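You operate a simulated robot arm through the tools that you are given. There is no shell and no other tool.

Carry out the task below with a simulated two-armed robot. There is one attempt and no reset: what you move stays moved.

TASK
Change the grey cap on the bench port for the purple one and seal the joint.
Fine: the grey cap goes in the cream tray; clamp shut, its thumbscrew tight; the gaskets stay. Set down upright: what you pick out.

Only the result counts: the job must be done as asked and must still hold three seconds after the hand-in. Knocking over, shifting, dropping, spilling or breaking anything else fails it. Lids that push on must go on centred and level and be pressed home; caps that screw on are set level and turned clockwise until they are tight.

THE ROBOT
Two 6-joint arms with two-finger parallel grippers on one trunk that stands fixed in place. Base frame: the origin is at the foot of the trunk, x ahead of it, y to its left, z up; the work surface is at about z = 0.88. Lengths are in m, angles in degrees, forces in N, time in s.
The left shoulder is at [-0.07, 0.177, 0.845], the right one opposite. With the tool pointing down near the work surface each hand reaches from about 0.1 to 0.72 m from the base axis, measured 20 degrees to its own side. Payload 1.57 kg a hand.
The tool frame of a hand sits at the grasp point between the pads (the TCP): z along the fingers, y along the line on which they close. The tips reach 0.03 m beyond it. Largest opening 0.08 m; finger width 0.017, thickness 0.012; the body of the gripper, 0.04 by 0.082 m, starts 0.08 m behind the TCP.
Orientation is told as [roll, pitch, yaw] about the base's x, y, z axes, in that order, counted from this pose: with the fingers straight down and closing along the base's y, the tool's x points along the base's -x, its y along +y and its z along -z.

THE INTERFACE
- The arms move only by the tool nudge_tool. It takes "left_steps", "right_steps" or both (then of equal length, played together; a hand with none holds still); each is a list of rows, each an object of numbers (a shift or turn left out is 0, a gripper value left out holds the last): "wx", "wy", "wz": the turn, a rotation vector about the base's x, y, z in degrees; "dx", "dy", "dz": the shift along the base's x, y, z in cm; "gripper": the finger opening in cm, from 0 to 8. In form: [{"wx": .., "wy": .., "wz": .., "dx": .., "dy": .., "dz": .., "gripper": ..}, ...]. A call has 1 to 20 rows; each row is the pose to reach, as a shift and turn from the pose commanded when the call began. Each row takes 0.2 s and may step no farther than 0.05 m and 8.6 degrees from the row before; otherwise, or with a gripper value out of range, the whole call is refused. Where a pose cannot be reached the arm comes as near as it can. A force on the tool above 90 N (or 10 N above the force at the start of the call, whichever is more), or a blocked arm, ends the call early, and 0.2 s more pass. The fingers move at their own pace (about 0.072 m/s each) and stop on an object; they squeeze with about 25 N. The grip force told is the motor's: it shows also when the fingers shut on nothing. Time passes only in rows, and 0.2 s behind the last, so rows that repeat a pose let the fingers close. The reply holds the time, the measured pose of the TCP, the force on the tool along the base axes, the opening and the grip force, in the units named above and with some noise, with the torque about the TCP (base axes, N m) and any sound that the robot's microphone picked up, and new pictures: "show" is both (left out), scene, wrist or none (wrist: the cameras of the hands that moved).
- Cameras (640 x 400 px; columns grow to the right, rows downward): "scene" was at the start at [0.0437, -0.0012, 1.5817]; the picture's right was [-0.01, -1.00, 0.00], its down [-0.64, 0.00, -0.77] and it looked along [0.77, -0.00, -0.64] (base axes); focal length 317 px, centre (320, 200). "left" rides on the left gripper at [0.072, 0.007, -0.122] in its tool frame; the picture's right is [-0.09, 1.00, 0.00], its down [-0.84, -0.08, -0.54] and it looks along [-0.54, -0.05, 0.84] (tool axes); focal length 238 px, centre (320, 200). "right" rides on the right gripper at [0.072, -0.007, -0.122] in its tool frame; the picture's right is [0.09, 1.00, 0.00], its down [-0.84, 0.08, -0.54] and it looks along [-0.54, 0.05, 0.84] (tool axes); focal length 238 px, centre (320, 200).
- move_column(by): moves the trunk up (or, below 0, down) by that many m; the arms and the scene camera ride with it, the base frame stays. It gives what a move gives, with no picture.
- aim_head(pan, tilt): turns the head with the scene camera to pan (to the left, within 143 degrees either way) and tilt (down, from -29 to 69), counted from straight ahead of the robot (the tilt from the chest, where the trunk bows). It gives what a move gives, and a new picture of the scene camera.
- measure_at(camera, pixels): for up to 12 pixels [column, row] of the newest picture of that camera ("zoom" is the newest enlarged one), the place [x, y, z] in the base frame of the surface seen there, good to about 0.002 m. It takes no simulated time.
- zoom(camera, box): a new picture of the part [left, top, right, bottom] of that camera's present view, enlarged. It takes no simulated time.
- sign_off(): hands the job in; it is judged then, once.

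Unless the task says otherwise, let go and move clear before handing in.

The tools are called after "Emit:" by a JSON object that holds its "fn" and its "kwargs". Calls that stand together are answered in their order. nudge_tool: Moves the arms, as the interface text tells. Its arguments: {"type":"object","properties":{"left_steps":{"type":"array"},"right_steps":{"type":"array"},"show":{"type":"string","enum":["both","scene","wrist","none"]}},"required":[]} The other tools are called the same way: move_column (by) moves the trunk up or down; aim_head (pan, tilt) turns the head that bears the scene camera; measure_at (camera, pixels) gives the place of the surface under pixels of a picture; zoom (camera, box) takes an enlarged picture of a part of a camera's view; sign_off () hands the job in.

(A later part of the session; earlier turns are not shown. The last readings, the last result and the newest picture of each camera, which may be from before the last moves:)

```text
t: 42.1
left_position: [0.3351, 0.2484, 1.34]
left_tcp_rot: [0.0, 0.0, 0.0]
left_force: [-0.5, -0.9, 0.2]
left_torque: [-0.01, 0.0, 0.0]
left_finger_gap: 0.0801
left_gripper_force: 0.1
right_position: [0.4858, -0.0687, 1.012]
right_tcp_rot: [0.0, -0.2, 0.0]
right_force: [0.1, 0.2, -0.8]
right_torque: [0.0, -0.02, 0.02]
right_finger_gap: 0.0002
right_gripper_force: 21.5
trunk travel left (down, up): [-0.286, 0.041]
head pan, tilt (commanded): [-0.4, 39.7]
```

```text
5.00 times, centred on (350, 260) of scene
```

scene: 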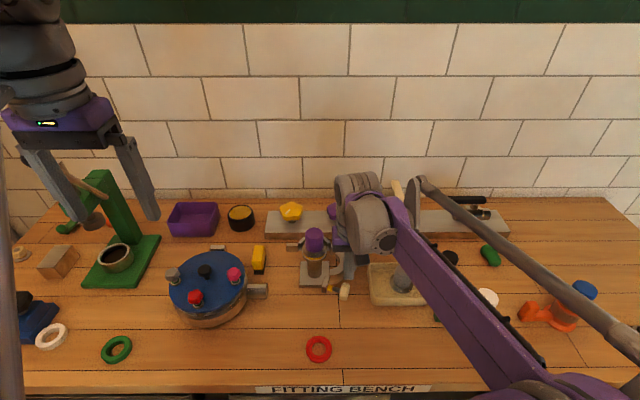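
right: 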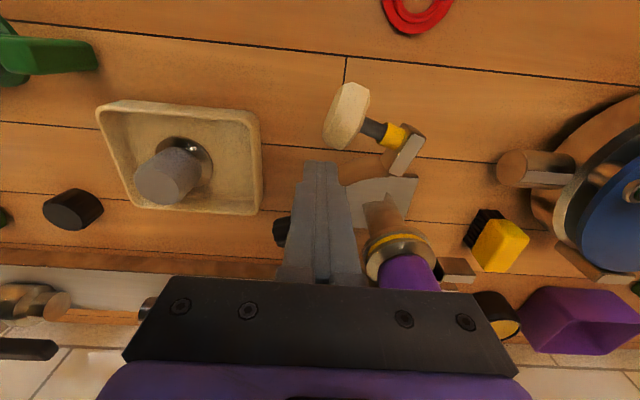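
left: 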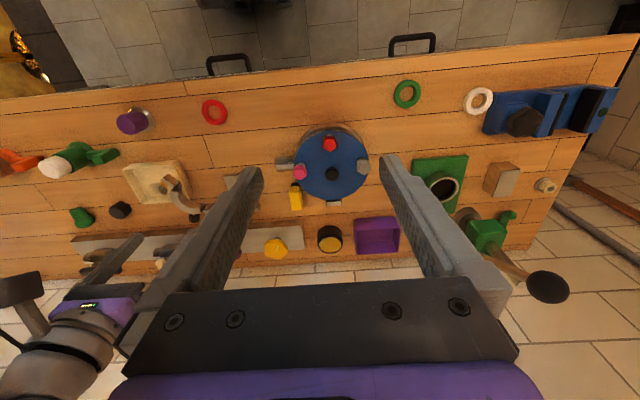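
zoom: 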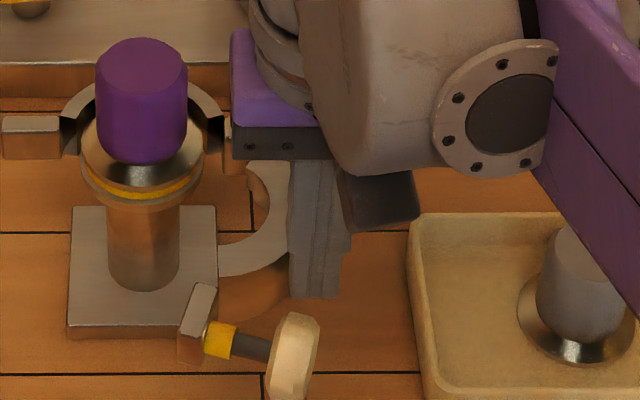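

The free half is swinging freely with no force. I'll continue the sweep to near-closed and check again.

Emit:
{"fn": "nudge_tool", "kwargs": {"right_steps": [{"dx": -0.25, "dy": 1.1}, {"dx": -0.41, "dy": 2.23}, {"dx": -0.35, "dy": 3.4}, {"dx": -0.14, "dy": 4.52}, {"dx": 0.3, "dy": 5.6}, {"dx": 0.82, "dy": 6.65}, {"dx": 0.82, "dy": 6.65}], "show": "both"}}

Emit:
{"fn": "zoom", "kwargs": {"camera": "scene", "box": [270, 220, 390, 300]}}

Emit:
{"fn": "zoom", "kwargs": {"camera": "right", "box": [240, 80, 480, 260]}}

```text
t: 43.7
left_position: [0.3345, 0.2477, 1.3391]
left_tcp_rot: [0.0, 0.0, 0.0]
left_force: [-0.2, -0.6, 0.3]
left_torque: [-0.04, 0.03, 0.01]
left_finger_gap: 0.08
left_gripper_force: 0.2
right_position: [0.494, -0.0005, 1.0122]
right_tcp_rot: [0.1, -0.2, -0.1]
right_force: [-2.4, 1.6, -1.7]
right_torque: [0.06, 0.08, 0.0]
right_finger_gap: 0.0002
right_gripper_force: 21.8
trunk travel left (down, up): [-0.286, 0.041]
head pan, tilt (commanded): [-0.4, 39.7]
```

scene: 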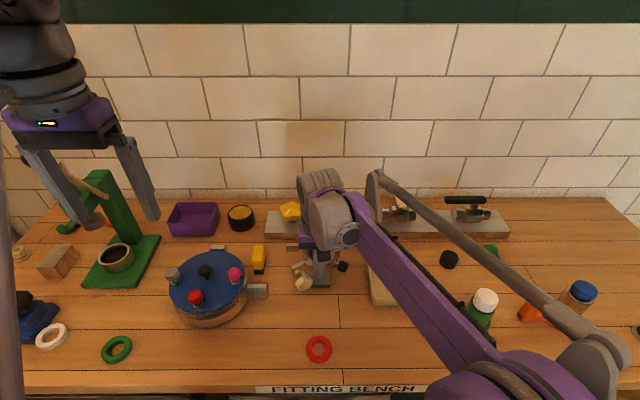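
right: 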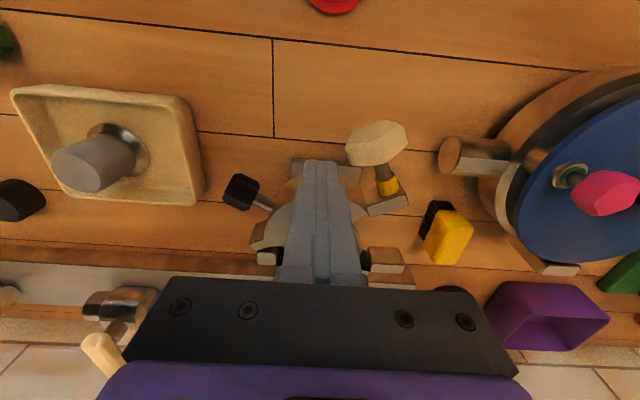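

```text
5.00 times, centred on (330, 260) of scene
```

zoom: 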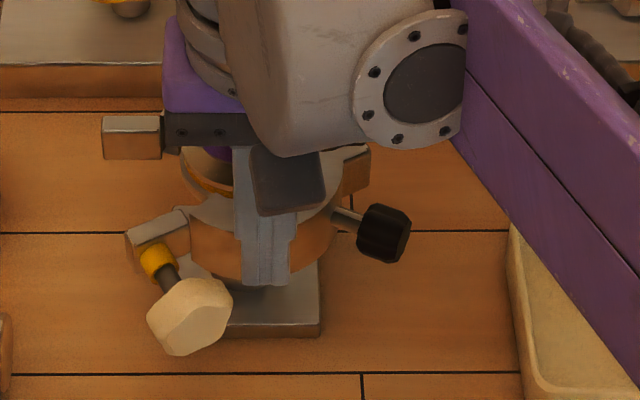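

```text
2.22 times, centred on (360, 170) of right
```

zoom: 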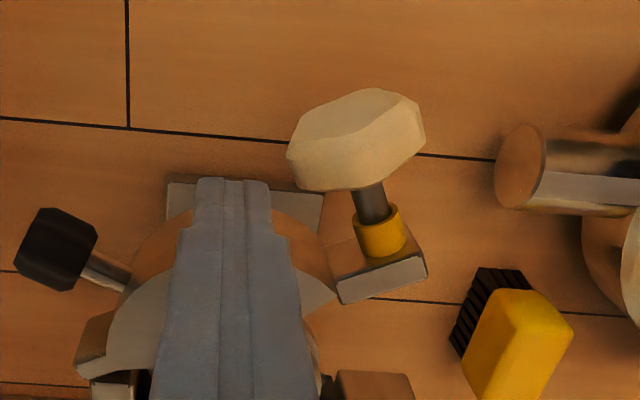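

The clamp is about 20° from shut. I'll push it gently to closed.

Emit:
{"fn": "nudge_tool", "kwargs": {"right_steps": [{"dx": 0.5, "dy": 0.6}, {"dx": 0.98, "dy": 1.21}, {"dx": 1.35, "dy": 1.7}, {"dx": 1.72, "dy": 2.2}, {"dx": 1.9, "dy": 2.2}, {"dx": 1.9, "dy": 2.2}], "show": "both"}}

Emit:
{"fn": "zoom", "kwargs": {"camera": "scene", "box": [270, 220, 390, 300]}}

Emit:
{"fn": "zoom", "kwargs": {"camera": "right", "box": [240, 80, 480, 260]}}

```text
t: 45.1
left_position: [0.3326, 0.252, 1.3383]
left_tcp_rot: [-0.1, 0.0, -0.1]
left_force: [-0.8, 0.3, 0.4]
left_torque: [0.0, -0.01, -0.01]
left_finger_gap: 0.0799
left_gripper_force: 0.1
right_position: [0.511, 0.0239, 1.0121]
right_tcp_rot: [0.2, -0.2, -0.1]
right_force: [-21.1, 22.9, -7.1]
right_torque: [0.49, 0.47, -0.08]
right_finger_gap: 0.0001
right_gripper_force: 21.2
trunk travel left (down, up): [-0.286, 0.041]
head pan, tilt (commanded): [-0.4, 39.7]
```

scene: 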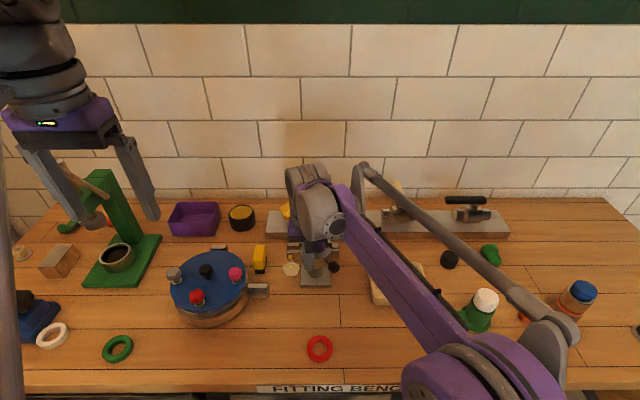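
right: 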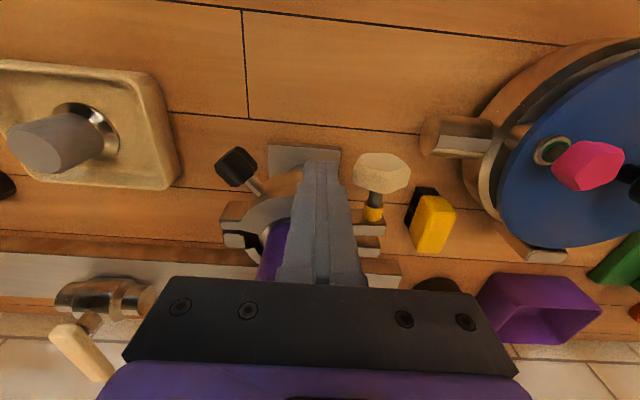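

```text
5.00 times, centred on (330, 260) of scene
```

zoom: 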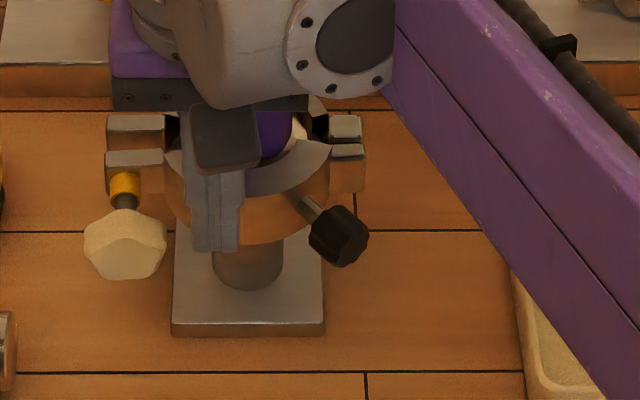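

```text
2.22 times, centred on (360, 170) of right
```

zoom: 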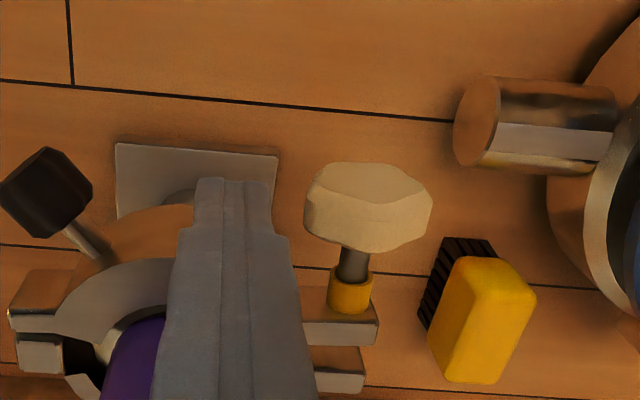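

The clamp now meets resistance (about 31 N) with the two left ears nearly together at zoom (135, 130)/(135, 165). I'll measure the ears, the thumbscrew and the cap's state.

Emit:
{"fn": "measure_at", "kwargs": {"camera": "right", "pixels": [[368, 230], [368, 243], [368, 250], [372, 214], [374, 200], [380, 172], [380, 185], [360, 172], [403, 172], [380, 160], [240, 225], [237, 240]]}}

Emit:
{"fn": "zoom", "kwargs": {"camera": "scene", "box": [284, 236, 350, 276]}}

Emit:
{"fn": "measure_at", "kwargs": {"camera": "zoom", "pixels": [[125, 65], [125, 125], [110, 160], [90, 250], [60, 240], [140, 240], [110, 280], [105, 215], [380, 75], [385, 120], [320, 180], [380, 235]]}}

```text
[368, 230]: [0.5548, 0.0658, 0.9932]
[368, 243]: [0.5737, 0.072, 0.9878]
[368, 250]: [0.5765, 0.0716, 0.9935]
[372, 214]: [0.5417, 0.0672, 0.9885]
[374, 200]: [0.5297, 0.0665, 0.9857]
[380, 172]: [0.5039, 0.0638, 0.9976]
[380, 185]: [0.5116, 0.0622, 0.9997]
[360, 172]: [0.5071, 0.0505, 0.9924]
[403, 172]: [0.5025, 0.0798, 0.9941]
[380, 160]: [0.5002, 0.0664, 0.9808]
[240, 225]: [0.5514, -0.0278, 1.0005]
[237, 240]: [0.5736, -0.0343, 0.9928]
```

```text
9.70 times, centred on (317, 256) of scene
```

zoom: 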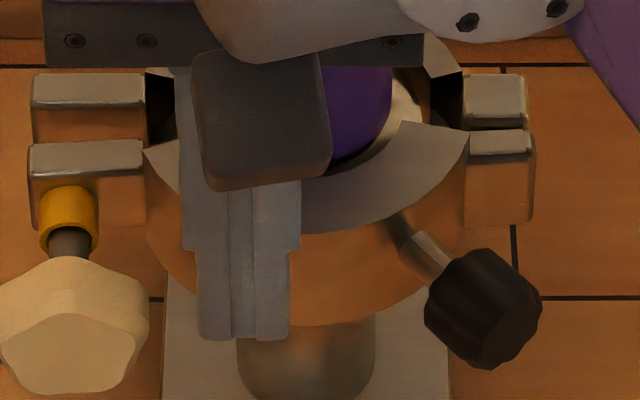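

```text
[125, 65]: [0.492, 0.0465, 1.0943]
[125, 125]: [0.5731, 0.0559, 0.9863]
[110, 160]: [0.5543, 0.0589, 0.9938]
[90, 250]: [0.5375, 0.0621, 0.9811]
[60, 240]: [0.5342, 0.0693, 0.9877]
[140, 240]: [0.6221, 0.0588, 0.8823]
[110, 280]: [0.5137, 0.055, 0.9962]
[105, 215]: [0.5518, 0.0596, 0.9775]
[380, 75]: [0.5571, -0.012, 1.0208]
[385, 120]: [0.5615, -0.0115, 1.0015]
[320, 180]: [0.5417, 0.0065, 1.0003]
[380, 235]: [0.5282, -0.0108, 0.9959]
```

The front ear is at x≈0.560 and the back ear at ≈0.573, leaving a gap of about 12 mm, and finger friction is wasting part of the push. I'll follow the swing direction (+x and +y) a little to close it further.

Emit:
{"fn": "nudge_tool", "kwargs": {"right_steps": [{"dx": 0.1, "dy": 0.25}, {"dx": 0.25, "dy": 0.45}, {"dx": 0.4, "dy": 0.6}, {"dx": 0.4, "dy": 0.6}], "show": "wrist"}}

Emit:
{"fn": "zoom", "kwargs": {"camera": "scene", "box": [284, 236, 350, 276]}}

```text
t: 46.1
left_position: [0.3336, 0.2504, 1.3382]
left_tcp_rot: [-0.1, 0.0, 0.0]
left_force: [-0.1, -0.1, -0.1]
left_torque: [-0.01, 0.02, -0.01]
left_finger_gap: 0.08
left_gripper_force: 0.1
right_position: [0.514, 0.027, 1.0114]
right_tcp_rot: [0.2, -0.2, -0.1]
right_force: [-23.7, 14.2, -6.0]
right_torque: [0.37, 0.56, -0.14]
right_finger_gap: 0.0002
right_gripper_force: 21.8
trunk travel left (down, up): [-0.286, 0.041]
head pan, tilt (commanded): [-0.4, 39.7]
```

right: 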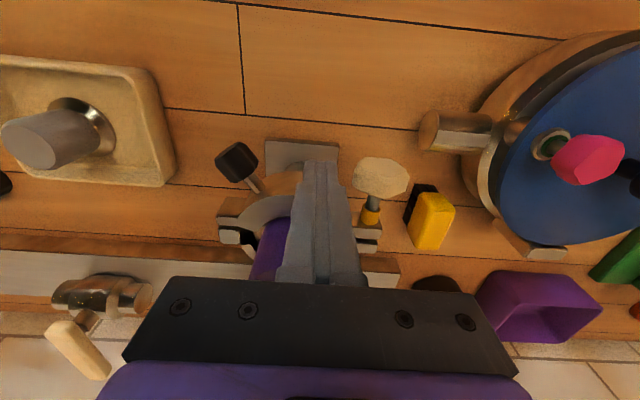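

```text
9.70 times, centred on (317, 256) of scene
```

zoom: 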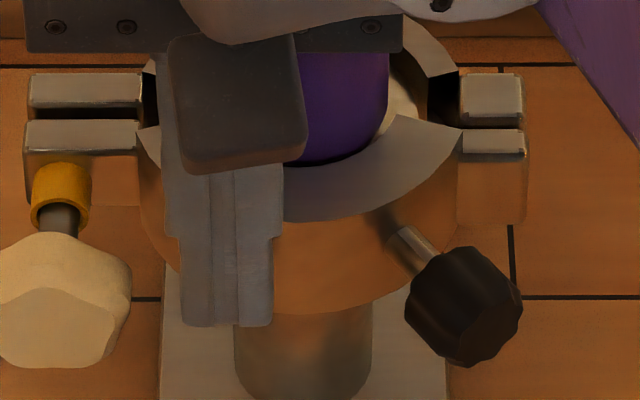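

The ear gap is now down to about 5 mm. I'll push a little more along the same direction.

Emit:
{"fn": "nudge_tool", "kwargs": {"right_steps": [{"dx": 0.15, "dy": 0.25}, {"dx": 0.3, "dy": 0.5}, {"dx": 0.4, "dy": 0.6}, {"dx": 0.4, "dy": 0.6}], "show": "wrist"}}

Emit:
{"fn": "zoom", "kwargs": {"camera": "scene", "box": [284, 236, 350, 276]}}

```text
t: 47.1
left_position: [0.3307, 0.2493, 1.3406]
left_tcp_rot: [-0.1, -0.2, 0.1]
left_force: [0.6, 0.1, -0.2]
left_torque: [-0.02, 0.0, 0.03]
left_finger_gap: 0.0798
left_gripper_force: 0.0
right_position: [0.5173, 0.0302, 1.0127]
right_tcp_rot: [0.0, 0.0, -0.1]
right_force: [-32.8, -5.5, -1.4]
right_torque: [-0.12, 0.76, -0.4]
right_finger_gap: 0.0
right_gripper_force: 21.7
trunk travel left (down, up): [-0.286, 0.041]
head pan, tilt (commanded): [-0.4, 39.7]
```

right: 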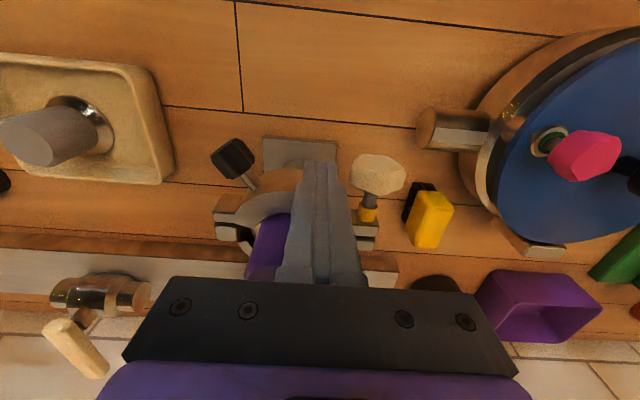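

```text
9.70 times, centred on (317, 256) of scene
```

zoom: 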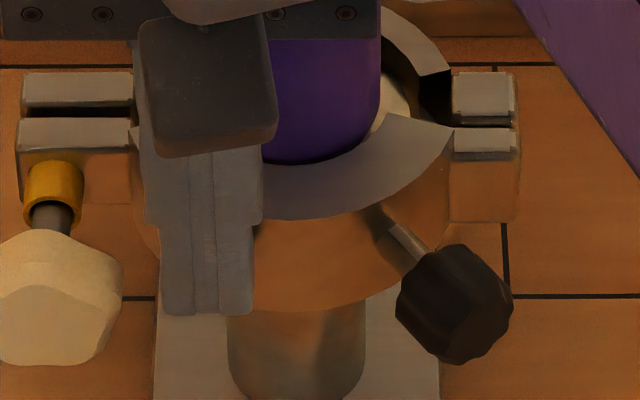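

The gap is now about 4 mm and the push meets a solid stop (33 N along x), so the clamp is effectively shut. Before bringing the left hand in to turn the thumbscrew along +x, I'll measure the surrounding objects.

Emit:
{"fn": "measure_at", "kwargs": {"camera": "scene", "pixels": [[246, 285], [208, 325], [234, 273], [195, 297], [262, 291], [260, 255], [207, 270], [175, 300], [318, 348], [240, 305], [116, 348], [265, 284]]}}

Emit:
{"fn": "measure_at", "kwargs": {"camera": "right", "pixels": [[378, 170], [378, 180], [358, 172], [400, 178], [378, 158], [378, 192], [368, 205], [368, 230], [352, 180], [404, 172], [430, 130], [470, 130]]}}

Emit:
{"fn": "zoom", "kwargs": {"camera": "right", "box": [330, 140, 430, 240]}}

Emit:
{"fn": "zoom", "kwargs": {"camera": "left", "box": [100, 120, 300, 260]}}

```text
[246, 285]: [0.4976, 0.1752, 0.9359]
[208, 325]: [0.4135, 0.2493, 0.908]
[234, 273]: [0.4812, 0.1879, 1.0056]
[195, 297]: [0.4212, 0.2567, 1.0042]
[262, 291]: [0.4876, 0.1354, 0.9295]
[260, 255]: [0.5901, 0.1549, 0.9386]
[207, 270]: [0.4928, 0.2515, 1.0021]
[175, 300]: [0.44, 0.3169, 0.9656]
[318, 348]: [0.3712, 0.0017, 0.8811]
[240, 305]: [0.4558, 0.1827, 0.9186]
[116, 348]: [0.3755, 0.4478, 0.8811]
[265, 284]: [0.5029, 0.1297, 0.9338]
```

```text
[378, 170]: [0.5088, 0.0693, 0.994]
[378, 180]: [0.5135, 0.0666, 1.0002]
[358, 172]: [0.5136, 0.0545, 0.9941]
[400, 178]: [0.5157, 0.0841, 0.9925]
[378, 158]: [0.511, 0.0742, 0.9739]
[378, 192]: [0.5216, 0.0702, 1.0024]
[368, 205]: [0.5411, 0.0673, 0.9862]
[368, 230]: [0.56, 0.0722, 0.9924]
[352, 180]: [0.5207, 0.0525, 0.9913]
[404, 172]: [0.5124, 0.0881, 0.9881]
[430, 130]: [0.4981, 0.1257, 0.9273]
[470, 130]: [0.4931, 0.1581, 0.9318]
```

```text
4.00 times, centred on (380, 190) of right
```

zoom: 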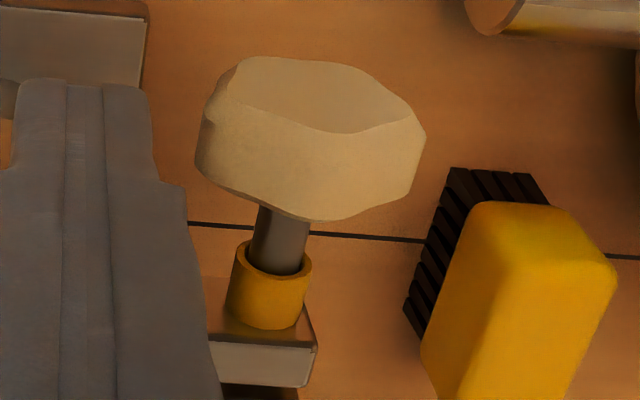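

```text
2.86 times, centred on (200, 190) of left
```

zoom: 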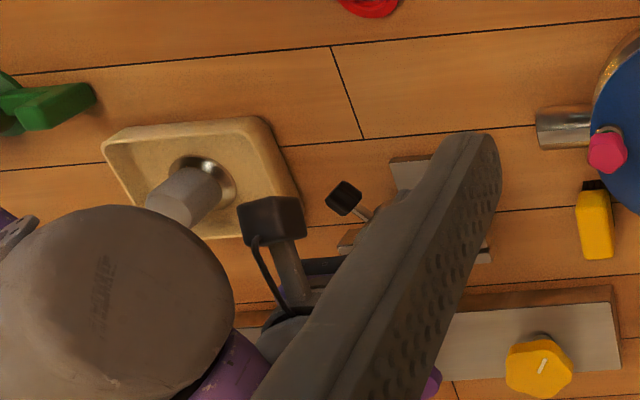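

The thumbscrew knob is centred near (0.515, 0.068, 0.985) with its axis along x. I'll back the right finger off slightly to see whether the clamp stays shut on its own.

Emit:
{"fn": "nudge_tool", "kwargs": {"right_steps": [{"dx": -0.4, "dy": -0.2}, {"dx": -0.9, "dy": -0.5}, {"dx": -1.6, "dy": -0.8}, {"dx": -1.6, "dy": -0.8}], "show": "wrist"}}

Emit:
{"fn": "zoom", "kwargs": {"camera": "scene", "box": [270, 226, 350, 286]}}

```text
t: 48.1
left_position: [0.3363, 0.2482, 1.3384]
left_tcp_rot: [0.0, 0.0, 0.1]
left_force: [0.9, 0.4, -0.7]
left_torque: [-0.03, -0.02, 0.0]
left_finger_gap: 0.0799
left_gripper_force: 0.1
right_position: [0.5068, 0.0241, 1.011]
right_tcp_rot: [0.0, -0.1, 0.0]
right_force: [0.1, 0.1, 1.1]
right_torque: [0.01, -0.02, -0.01]
right_finger_gap: 0.0002
right_gripper_force: 20.7
trunk travel left (down, up): [-0.286, 0.041]
head pan, tilt (commanded): [-0.4, 39.7]
```

right: 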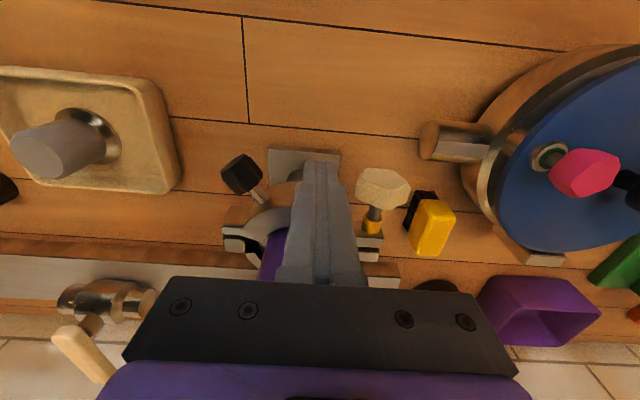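

```text
6.67 times, centred on (310, 256) of scene
```

zoom: 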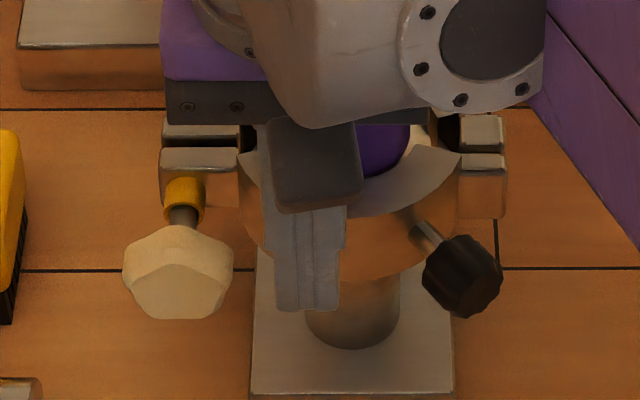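

The clamp stays shut by itself, and the knob sits at zoom (178, 272), i.e. about (0.515, 0.0675, 0.987). I'll withdraw the right hand up and to the right, and begin turning the left hand so its fingers point along +x with its camera on the left side.

Emit:
{"fn": "nudge_tool", "kwargs": {"right_steps": [{"dx": -0.5, "dz": 3}, {"dx": -0.5, "dz": 7}, {"dx": -1, "dz": 11}, {"dx": -2, "dz": 15}, {"dx": -3, "dy": -4, "dz": 17}, {"dx": -4, "dy": -8, "dz": 18}, {"dx": -5, "dy": -12, "dz": 19}, {"dx": -6, "dy": -16, "dz": 20}, {"dx": -6, "dy": -20, "dz": 20}, {"dx": -6, "dy": -24, "dz": 20}, {"dx": -6, "dy": -24, "dz": 20}], "show": "scene"}}

Emit:
{"fn": "zoom", "kwargs": {"camera": "scene", "box": [270, 216, 366, 288]}}

```text
t: 50.5
left_position: [0.3339, 0.2494, 1.3377]
left_tcp_rot: [-0.1, 0.2, 0.0]
left_force: [-0.2, -0.7, 0.0]
left_torque: [-0.03, -0.01, -0.02]
left_finger_gap: 0.08
left_gripper_force: 0.0
right_position: [0.4493, -0.2163, 1.213]
right_tcp_rot: [0.1, -0.2, -0.1]
right_force: [-0.2, 1.0, -0.1]
right_torque: [0.0, 0.0, -0.02]
right_finger_gap: 0.0
right_gripper_force: 21.5
trunk travel left (down, up): [-0.286, 0.041]
head pan, tilt (commanded): [-0.4, 39.7]
```

scene: 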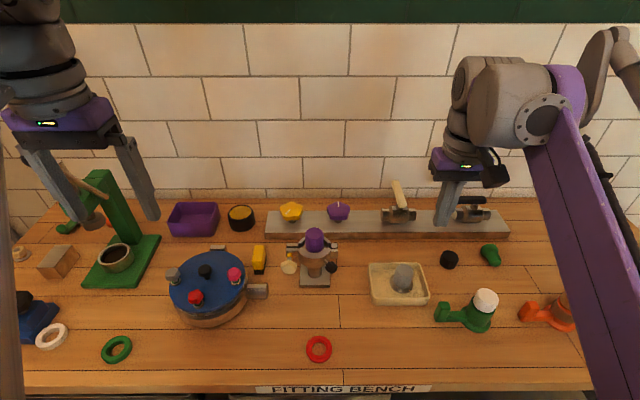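

```text
5.56 times, centred on (318, 252) of scene
```

zoom: 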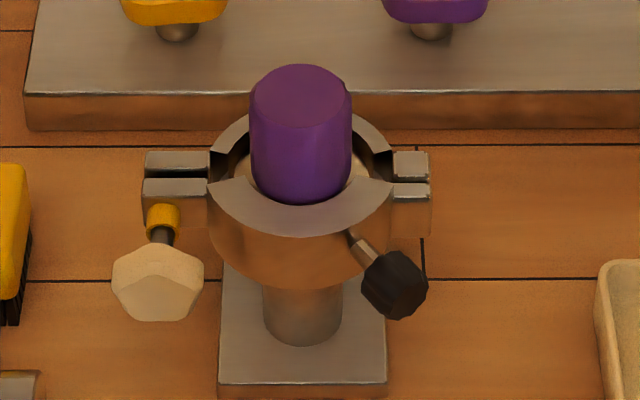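

The clamp is closed evenly around the level purple cap. Now I'll reorient the left hand by 120° about (1,-1,-1) so that its fingers point along +x with the pads closing vertically, while bringing it forward and down.

Emit:
{"fn": "nudge_tool", "kwargs": {"left_steps": [{"wx": 4.619, "wy": -4.619, "wz": -4.619, "dx": 0.57, "dy": -0.33, "dz": -0.93}, {"wx": 9.238, "wy": -9.238, "wz": -9.238, "dx": 1.13, "dy": -0.67, "dz": -1.87}, {"wx": 13.856, "wy": -13.856, "wz": -13.856, "dx": 1.7, "dy": -1.0, "dz": -2.8}, {"wx": 18.475, "wy": -18.475, "wz": -18.475, "dx": 2.27, "dy": -1.33, "dz": -3.73}, {"wx": 23.094, "wy": -23.094, "wz": -23.094, "dx": 2.83, "dy": -1.67, "dz": -4.67}, {"wx": 27.713, "wy": -27.713, "wz": -27.713, "dx": 3.4, "dy": -2.0, "dz": -5.6}, {"wx": 32.332, "wy": -32.332, "wz": -32.332, "dx": 3.97, "dy": -2.33, "dz": -6.53}, {"wx": 36.95, "wy": -36.95, "wz": -36.95, "dx": 4.53, "dy": -2.67, "dz": -7.47}], "show": "both"}}

```text
t: 52.3
left_position: [0.3807, 0.2217, 1.2637]
left_tcp_rot: [48.6, -19.5, -48.6]
left_force: [1.1, 0.5, 0.6]
left_torque: [0.0, -0.02, 0.02]
left_finger_gap: 0.0801
left_gripper_force: 0.1
right_position: [0.4484, -0.2154, 1.2132]
right_tcp_rot: [0.0, -0.2, 0.0]
right_force: [-0.4, 0.5, 1.2]
right_torque: [0.01, 0.01, 0.0]
right_finger_gap: 0.0
right_gripper_force: 21.5
trunk travel left (down, up): [-0.286, 0.041]
head pan, tilt (commanded): [-0.4, 39.7]
```

scene: 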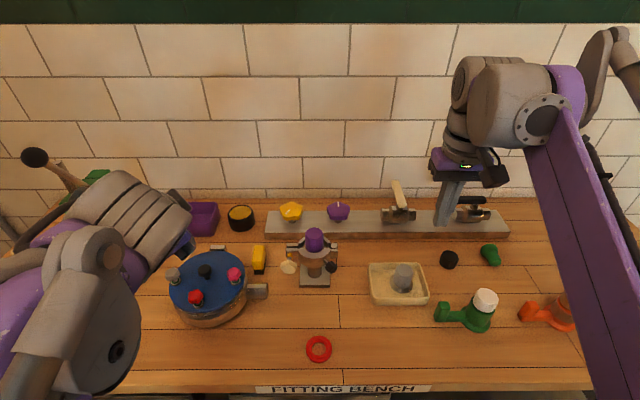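
left: 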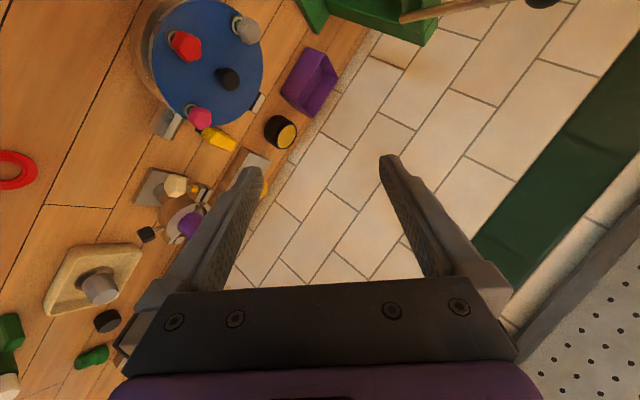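

The rotation is tracking well. I'll finish the remaining 56°.

Emit:
{"fn": "nudge_tool", "kwargs": {"left_steps": [{"wx": 4.619, "wy": -4.619, "wz": -4.619, "dx": 0.57, "dy": -0.33, "dz": -0.93}, {"wx": 9.238, "wy": -9.238, "wz": -9.238, "dx": 1.13, "dy": -0.67, "dz": -1.87}, {"wx": 13.856, "wy": -13.856, "wz": -13.856, "dx": 1.7, "dy": -1.0, "dz": -2.8}, {"wx": 18.475, "wy": -18.475, "wz": -18.475, "dx": 2.27, "dy": -1.33, "dz": -3.73}, {"wx": 23.094, "wy": -23.094, "wz": -23.094, "dx": 2.83, "dy": -1.67, "dz": -4.67}, {"wx": 27.713, "wy": -27.713, "wz": -27.713, "dx": 3.4, "dy": -2.0, "dz": -5.6}, {"wx": 32.332, "wy": -32.332, "wz": -32.332, "dx": 3.97, "dy": -2.33, "dz": -6.53}, {"wx": 32.332, "wy": -32.332, "wz": -32.332, "dx": 3.97, "dy": -2.33, "dz": -6.53}], "show": "both"}}

```text
t: 54.1
left_position: [0.4197, 0.1745, 1.1975]
left_tcp_rot: [89.7, -0.2, -89.2]
left_force: [-0.3, -1.1, -0.1]
left_torque: [-0.02, 0.0, -0.01]
left_finger_gap: 0.0801
left_gripper_force: 0.0
left hand out of reach, approached as far as the arm can: row 6, 7, 8
right_position: [0.4505, -0.2157, 1.2136]
right_tcp_rot: [0.2, -0.2, -0.1]
right_force: [0.4, 0.4, 0.1]
right_torque: [0.0, 0.01, 0.0]
right_finger_gap: 0.0002
right_gripper_force: 21.5
trunk travel left (down, up): [-0.286, 0.041]
head pan, tilt (commanded): [-0.4, 39.7]
```

scene: 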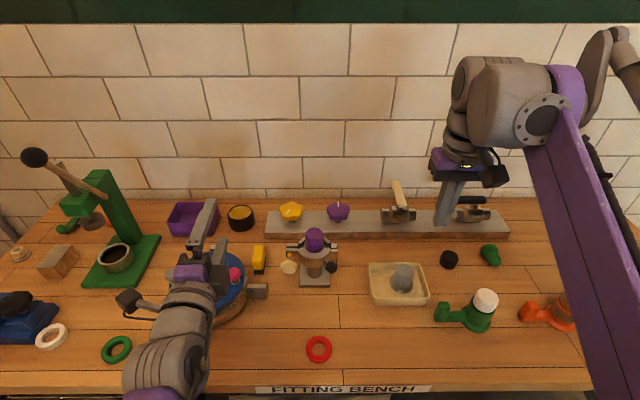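
left: 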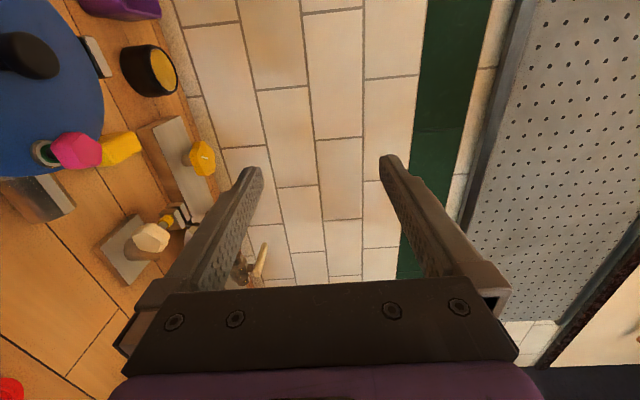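

The orientation is right (tool along +x); only y fell short by about 2.4 cm, which the next move undoes anyway. I'll move toward the knob's line, first sideways and then down.

Emit:
{"fn": "nudge_tool", "kwargs": {"left_steps": [{"dy": -4}, {"dy": -8}, {"dy": -12}, {"dy": -13.1}, {"dy": -13.1, "dz": -4}, {"dy": -13.1, "dz": -8}, {"dy": -13.1, "dz": -8}], "show": "both"}}

```text
t: 55.7
left_position: [0.4206, 0.0421, 1.1187]
left_tcp_rot: [90.0, 0.0, -90.0]
left_force: [-0.5, -0.2, -0.3]
left_torque: [0.03, -0.01, 0.01]
left_finger_gap: 0.08
left_gripper_force: 0.1
right_position: [0.4497, -0.2162, 1.2132]
right_tcp_rot: [0.0, -0.1, 0.0]
right_force: [-0.3, 0.1, 0.1]
right_torque: [-0.01, -0.03, -0.03]
right_finger_gap: 0.0
right_gripper_force: 21.5
trunk travel left (down, up): [-0.286, 0.041]
head pan, tilt (commanded): [-0.4, 39.7]
```

scene: 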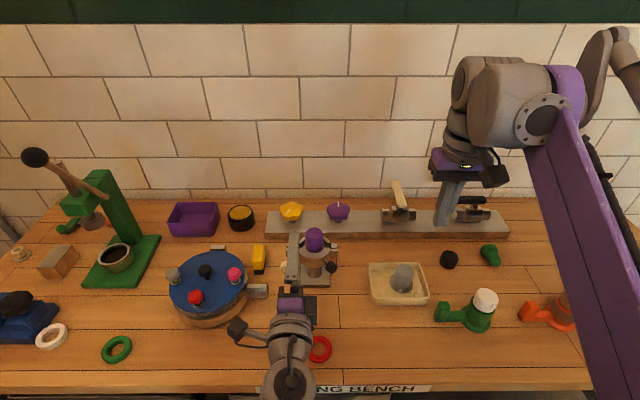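
left: 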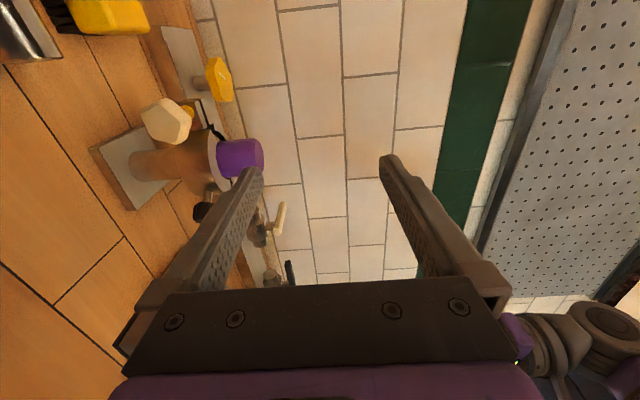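

The tool is now at (0.421, 0.042, 1.119), exactly along +x. I'll correct y to 0.0675 and lower to the knob's height with the fingers opened to 5 cm.

Emit:
{"fn": "nudge_tool", "kwargs": {"left_steps": [{"dy": 1.2, "dz": -3, "gripper": 5}, {"dy": 2.54, "dz": -6, "gripper": 5}, {"dy": 2.54, "dz": -9, "gripper": 5}, {"dy": 2.54, "dz": -12, "gripper": 5}, {"dy": 2.54, "dz": -13.2, "gripper": 5}, {"dy": 2.54, "dz": -13.2, "gripper": 5}], "show": "both"}}

Emit:
{"fn": "zoom", "kwargs": {"camera": "left", "box": [240, 80, 400, 240]}}

Emit:
{"fn": "zoom", "kwargs": {"camera": "scene", "box": [260, 226, 360, 306]}}

```text
t: 57.1
left_position: [0.4221, 0.0683, 0.9915]
left_tcp_rot: [89.9, 0.0, -90.0]
left_force: [-0.2, -0.8, -0.3]
left_torque: [-0.02, 0.01, 0.0]
left_finger_gap: 0.05
left_gripper_force: 0.0
left hand out of reach, approached as far as the arm can: row 5, 6
right_position: [0.4487, -0.2155, 1.2139]
right_tcp_rot: [0.0, -0.2, 0.0]
right_force: [-0.2, 0.3, 0.2]
right_torque: [-0.05, -0.03, -0.04]
right_finger_gap: 0.0
right_gripper_force: 21.7
trunk travel left (down, up): [-0.286, 0.041]
head pan, tilt (commanded): [-0.4, 39.7]
```

scene: 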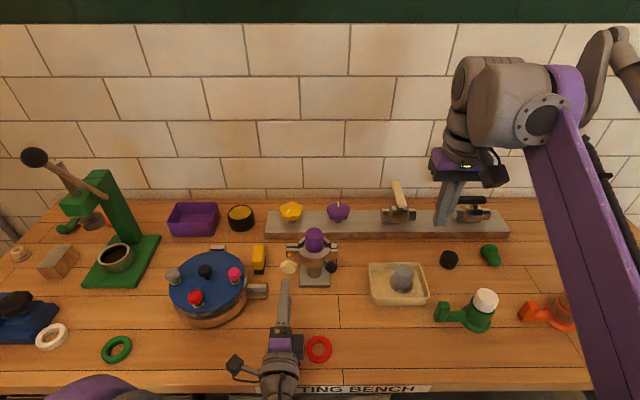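
left: 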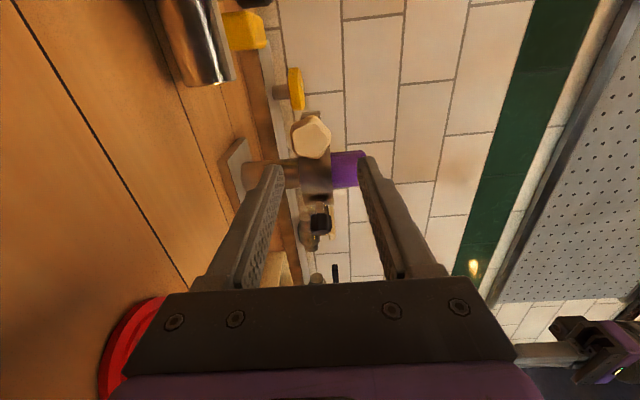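

```text
2.50 times, centred on (320, 160) of left
```

zoom: 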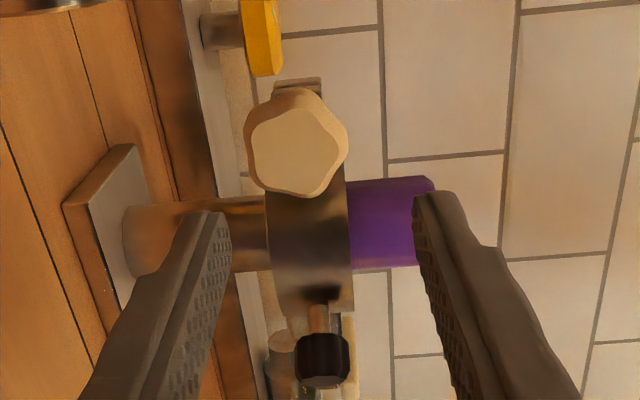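

```text
5.00 times, centred on (310, 266) of scene
```

zoom: 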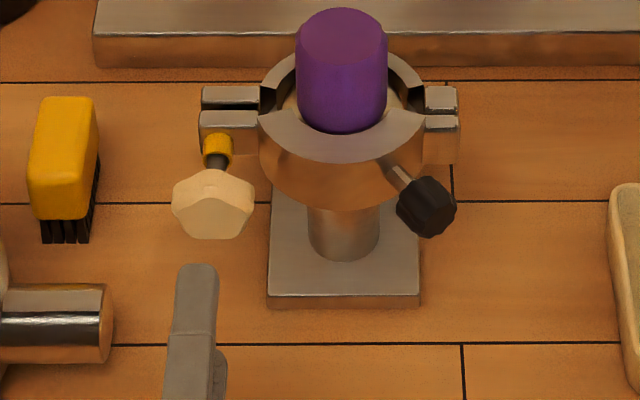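

The arm stops at z≈0.9915 here (reach limit), while the knob seems lower. I'll measure the knob through the left camera.

Emit:
{"fn": "measure_at", "kwargs": {"camera": "zoom", "pixels": [[215, 200]]}}

Emit:
{"fn": "measure_at", "kwargs": {"camera": "left", "pixels": [[310, 137], [296, 135], [325, 135], [310, 125], [310, 150], [300, 124], [322, 148], [300, 170], [330, 170], [316, 170]]}}

Emit:
{"fn": "measure_at", "kwargs": {"camera": "scene", "pixels": [[289, 261], [289, 265], [289, 271], [280, 265], [297, 265], [293, 256], [292, 252], [294, 248], [294, 243]]}}

```text
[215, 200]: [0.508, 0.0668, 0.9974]
```

```text
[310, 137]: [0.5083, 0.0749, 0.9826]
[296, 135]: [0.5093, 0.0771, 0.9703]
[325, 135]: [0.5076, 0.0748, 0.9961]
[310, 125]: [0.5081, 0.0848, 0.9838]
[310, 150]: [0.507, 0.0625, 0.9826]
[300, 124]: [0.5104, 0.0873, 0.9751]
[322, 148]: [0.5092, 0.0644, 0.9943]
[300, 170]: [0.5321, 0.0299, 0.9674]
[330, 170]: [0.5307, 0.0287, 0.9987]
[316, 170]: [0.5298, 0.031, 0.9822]
```

```text
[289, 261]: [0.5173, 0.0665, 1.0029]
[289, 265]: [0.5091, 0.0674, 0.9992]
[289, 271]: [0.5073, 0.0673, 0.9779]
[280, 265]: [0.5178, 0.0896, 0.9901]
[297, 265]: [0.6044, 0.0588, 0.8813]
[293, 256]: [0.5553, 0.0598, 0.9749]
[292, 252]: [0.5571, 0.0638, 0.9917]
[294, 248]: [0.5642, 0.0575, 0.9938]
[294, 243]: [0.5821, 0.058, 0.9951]
```

The left camera puts the knob centre at about (0.508, 0.0745, 0.983) and the scene at y≈0.069, so I'll take y≈0.0715 and z≈0.984. I'll test reach by moving forward part-way and down.

Emit:
{"fn": "nudge_tool", "kwargs": {"left_steps": [{"dx": 1, "dy": 0.3}, {"dx": 2, "dy": 0.3, "dz": -0.3}, {"dx": 3, "dy": 0.3, "dz": -0.7}, {"dx": 3, "dy": 0.3, "dz": -0.7}], "show": "wrist"}}

Emit:
{"fn": "zoom", "kwargs": {"camera": "left", "box": [240, 80, 400, 240]}}

```text
t: 58.1
left_position: [0.4525, 0.0705, 0.9837]
left_tcp_rot: [90.0, -0.1, -90.0]
left_force: [1.0, -0.5, -0.5]
left_torque: [0.0, 0.02, 0.0]
left_finger_gap: 0.05
left_gripper_force: 0.0
right_position: [0.4497, -0.2149, 1.2145]
right_tcp_rot: [0.1, -0.1, -0.1]
right_force: [-0.3, 0.1, 0.2]
right_torque: [0.0, 0.0, -0.01]
right_finger_gap: 0.0001
right_gripper_force: 21.6
trunk travel left (down, up): [-0.286, 0.041]
head pan, tilt (commanded): [-0.4, 39.7]
```

left: 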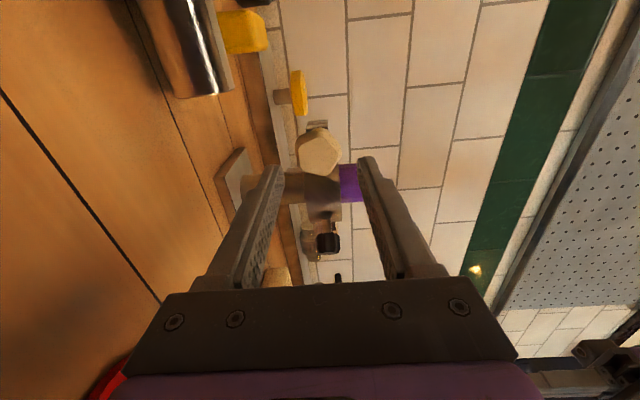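

```text
2.50 times, centred on (320, 160) of left
```

zoom: 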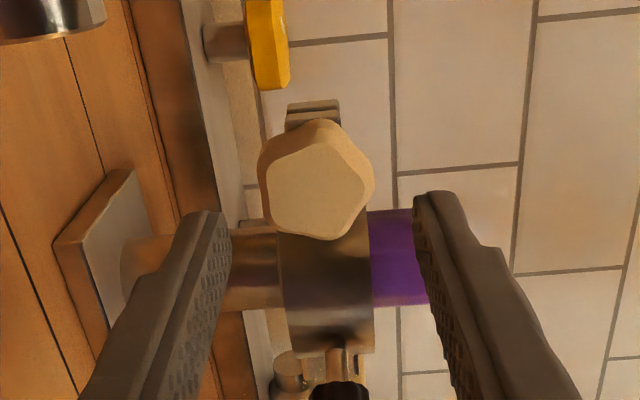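

Reach is fine now: the knob appears at (318, 153) against the expected axis (319, 156). I'll shift 2 mm to +y and advance so the fingertips straddle the knob.

Emit:
{"fn": "nudge_tool", "kwargs": {"left_steps": [{"dx": 0.8, "dy": 0.2}, {"dx": 1.8, "dy": 0.2}, {"dx": 2.8, "dy": 0.2}, {"dx": 3.7, "dy": 0.2}, {"dx": 3.7, "dy": 0.2}], "show": "both"}}

Emit:
{"fn": "zoom", "kwargs": {"camera": "left", "box": [240, 100, 400, 260]}}

Emit:
{"fn": "zoom", "kwargs": {"camera": "scene", "box": [260, 226, 360, 306]}}

```text
t: 59.3
left_position: [0.4886, 0.0739, 0.9839]
left_tcp_rot: [90.1, 0.0, -90.0]
left_force: [0.5, 0.9, 0.0]
left_torque: [-0.01, -0.02, -0.01]
left_finger_gap: 0.0499
left_gripper_force: 0.1
right_position: [0.4486, -0.216, 1.2132]
right_tcp_rot: [0.1, -0.3, -0.2]
right_force: [0.2, 1.1, 0.2]
right_torque: [0.01, -0.04, 0.0]
right_finger_gap: 0.0
right_gripper_force: 21.6
trunk travel left (down, up): [-0.286, 0.041]
head pan, tilt (commanded): [-0.4, 39.7]
```

scene: 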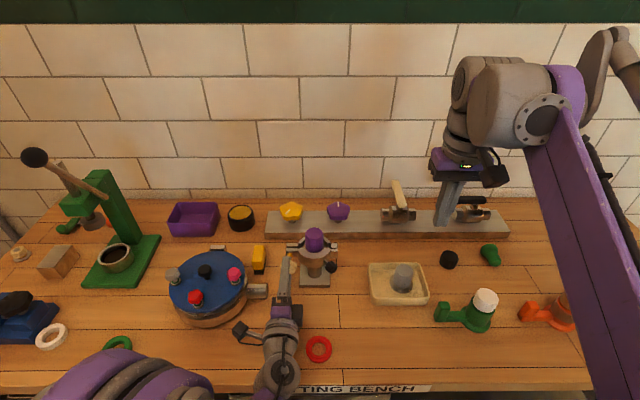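
left: 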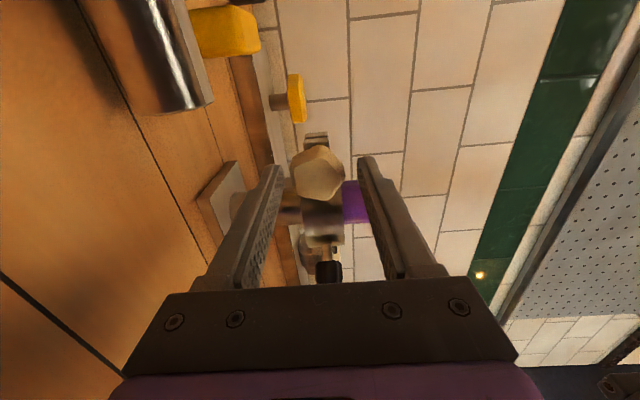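

```text
2.50 times, centred on (320, 180) of left
```

zoom: 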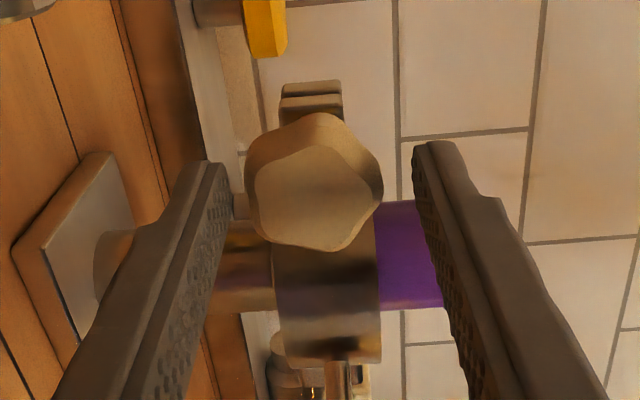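

```text
5.00 times, centred on (310, 266) of scene
```

zoom: 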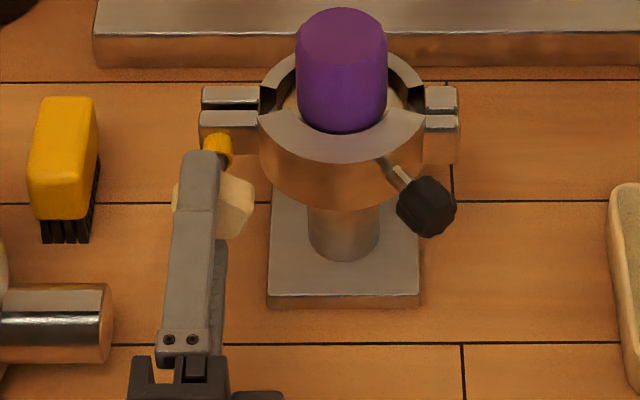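

The front face's centre appears about 2 mm toward -y and 1–2 mm below the tool axis. I'll correct by that and close on the knob.

Emit:
{"fn": "nudge_tool", "kwargs": {"left_steps": [{"dy": -0.25, "dz": -0.1}, {"dy": -0.25, "dz": -0.1}, {"dy": -0.25, "dz": -0.1, "gripper": 4.0}, {"dy": -0.25, "dz": -0.1, "gripper": 3.0}, {"dy": -0.25, "dz": -0.1, "gripper": 2.0}, {"dy": -0.25, "dz": -0.1, "gripper": 2.0}], "show": "both"}}

Emit:
{"fn": "zoom", "kwargs": {"camera": "left", "box": [240, 100, 400, 260]}}

Emit:
{"fn": "zoom", "kwargs": {"camera": "scene", "box": [260, 226, 360, 306]}}

```text
t: 60.7
left_position: [0.4902, 0.0706, 0.983]
left_tcp_rot: [89.9, 0.0, -90.0]
left_force: [-6.4, 1.4, -21.0]
left_torque: [-0.03, 0.63, -0.16]
left_finger_gap: 0.0383
left_gripper_force: 10.1
right_position: [0.4492, -0.2153, 1.2128]
right_tcp_rot: [0.1, -0.2, 0.0]
right_force: [0.7, -0.1, 0.5]
right_torque: [0.01, 0.0, -0.02]
right_finger_gap: 0.0
right_gripper_force: 21.7
trunk travel left (down, up): [-0.286, 0.041]
head pan, tilt (commanded): [-0.4, 39.7]
```

scene: 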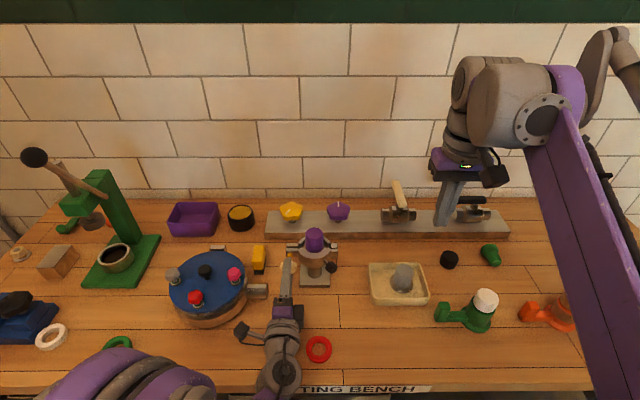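
left: 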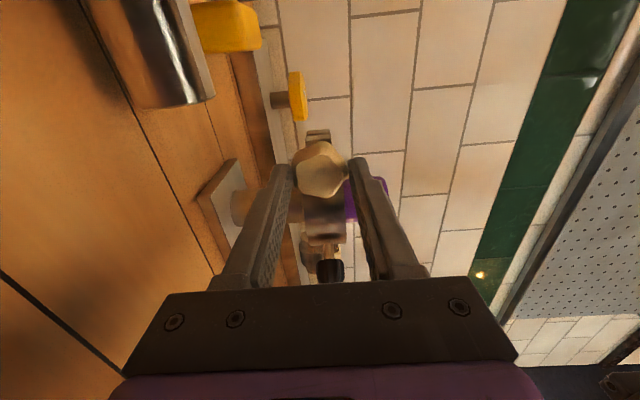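

```text
2.50 times, centred on (320, 180) of left
```

zoom: 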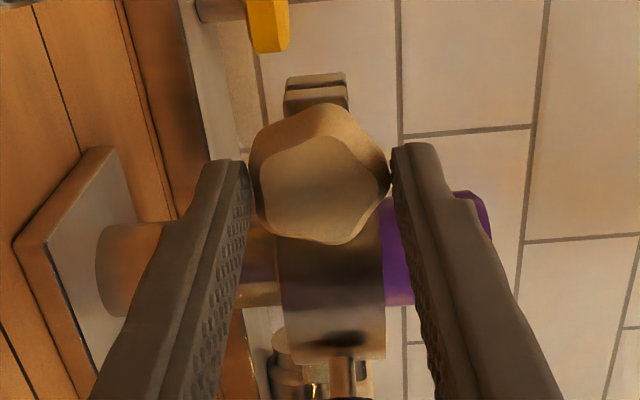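

```text
5.00 times, centred on (310, 266) of scene
```

zoom: 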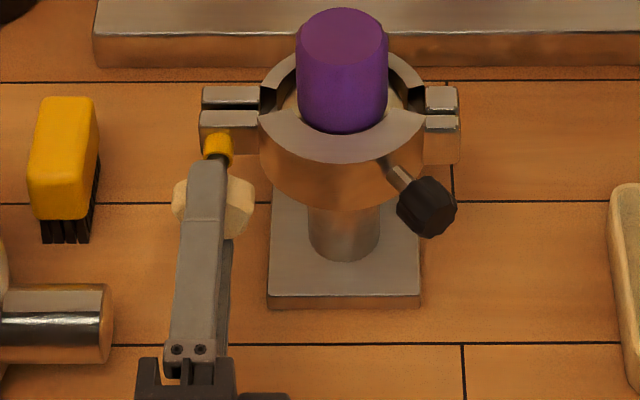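

The lower finger touched first (tool pushed down 21 N), so the tool is about 2 mm high. I'll lower it 2 mm to balance the grip.

Emit:
{"fn": "nudge_tool", "kwargs": {"left_steps": [{"dz": -0.1}, {"dz": -0.2}, {"dz": -0.2}], "show": "none"}}

```text
t: 61.5
left_position: [0.4883, 0.0704, 0.9834]
left_tcp_rot: [90.1, 0.1, -89.9]
left_force: [2.6, 0.6, 4.7]
left_torque: [0.0, -0.1, 0.35]
left_finger_gap: 0.0363
left_gripper_force: 42.9
right_position: [0.4504, -0.216, 1.2145]
right_tcp_rot: [0.0, -0.3, -0.1]
right_force: [0.2, -0.4, -0.6]
right_torque: [0.02, 0.0, 0.01]
right_finger_gap: 0.0
right_gripper_force: 22.0
trunk travel left (down, up): [-0.286, 0.041]
head pan, tilt (commanded): [-0.4, 39.7]
```

The grip is balanced now. I'll turn clockwise (positive about +x) by 40° and watch the torque.

Emit:
{"fn": "nudge_tool", "kwargs": {"left_steps": [{"wx": 8}, {"wx": 16}, {"wx": 24}, {"wx": 32}, {"wx": 40}, {"wx": 40}], "show": "both"}}

Emit:
{"fn": "zoom", "kwargs": {"camera": "scene", "box": [260, 226, 360, 306]}}

Emit:
{"fn": "zoom", "kwargs": {"camera": "left", "box": [240, 100, 400, 260]}}

```text
t: 62.9
left_position: [0.4881, 0.069, 0.983]
left_tcp_rot: [90.1, 40.2, -90.0]
left_force: [12.5, -5.6, 31.7]
left_torque: [-0.02, -1.18, 0.88]
left_finger_gap: 0.0363
left_gripper_force: 43.2
right_position: [0.4499, -0.2167, 1.214]
right_tcp_rot: [0.1, -0.2, -0.1]
right_force: [0.2, 0.1, -0.3]
right_torque: [-0.03, 0.02, -0.02]
right_finger_gap: 0.0002
right_gripper_force: 21.2
trunk travel left (down, up): [-0.286, 0.041]
head pan, tilt (commanded): [-0.4, 39.7]
```

scene: 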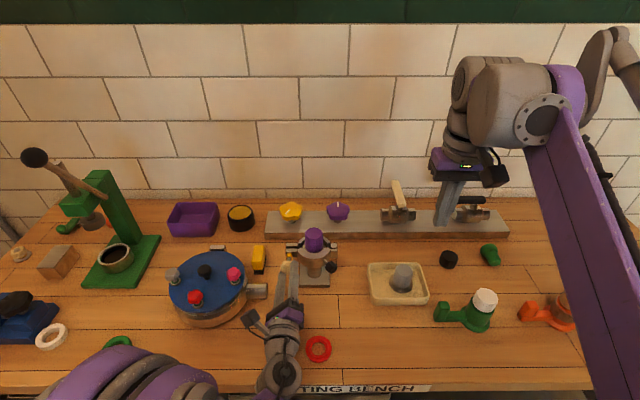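
left: 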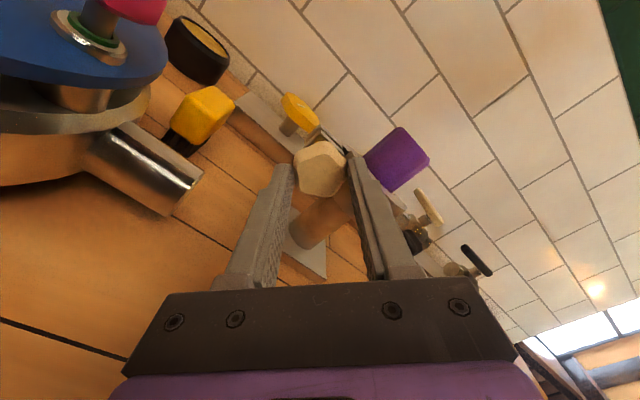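

```text
5.00 times, centred on (310, 266) of scene
```

zoom: 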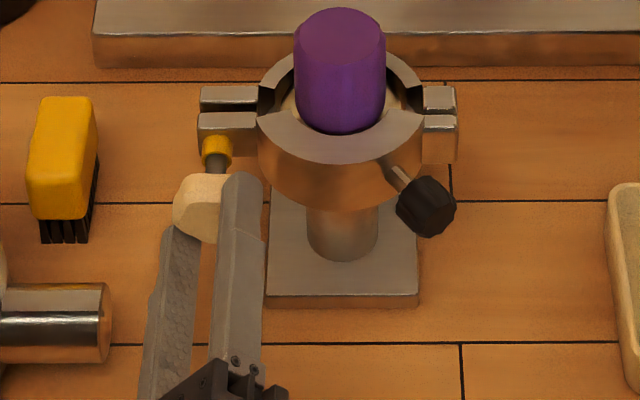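

```text
2.50 times, centred on (320, 180) of left
```

zoom: 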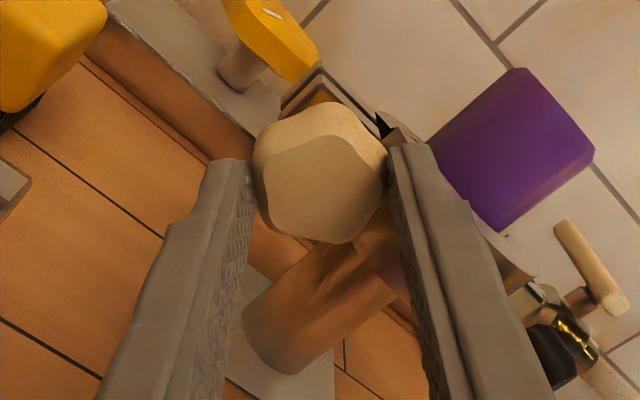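

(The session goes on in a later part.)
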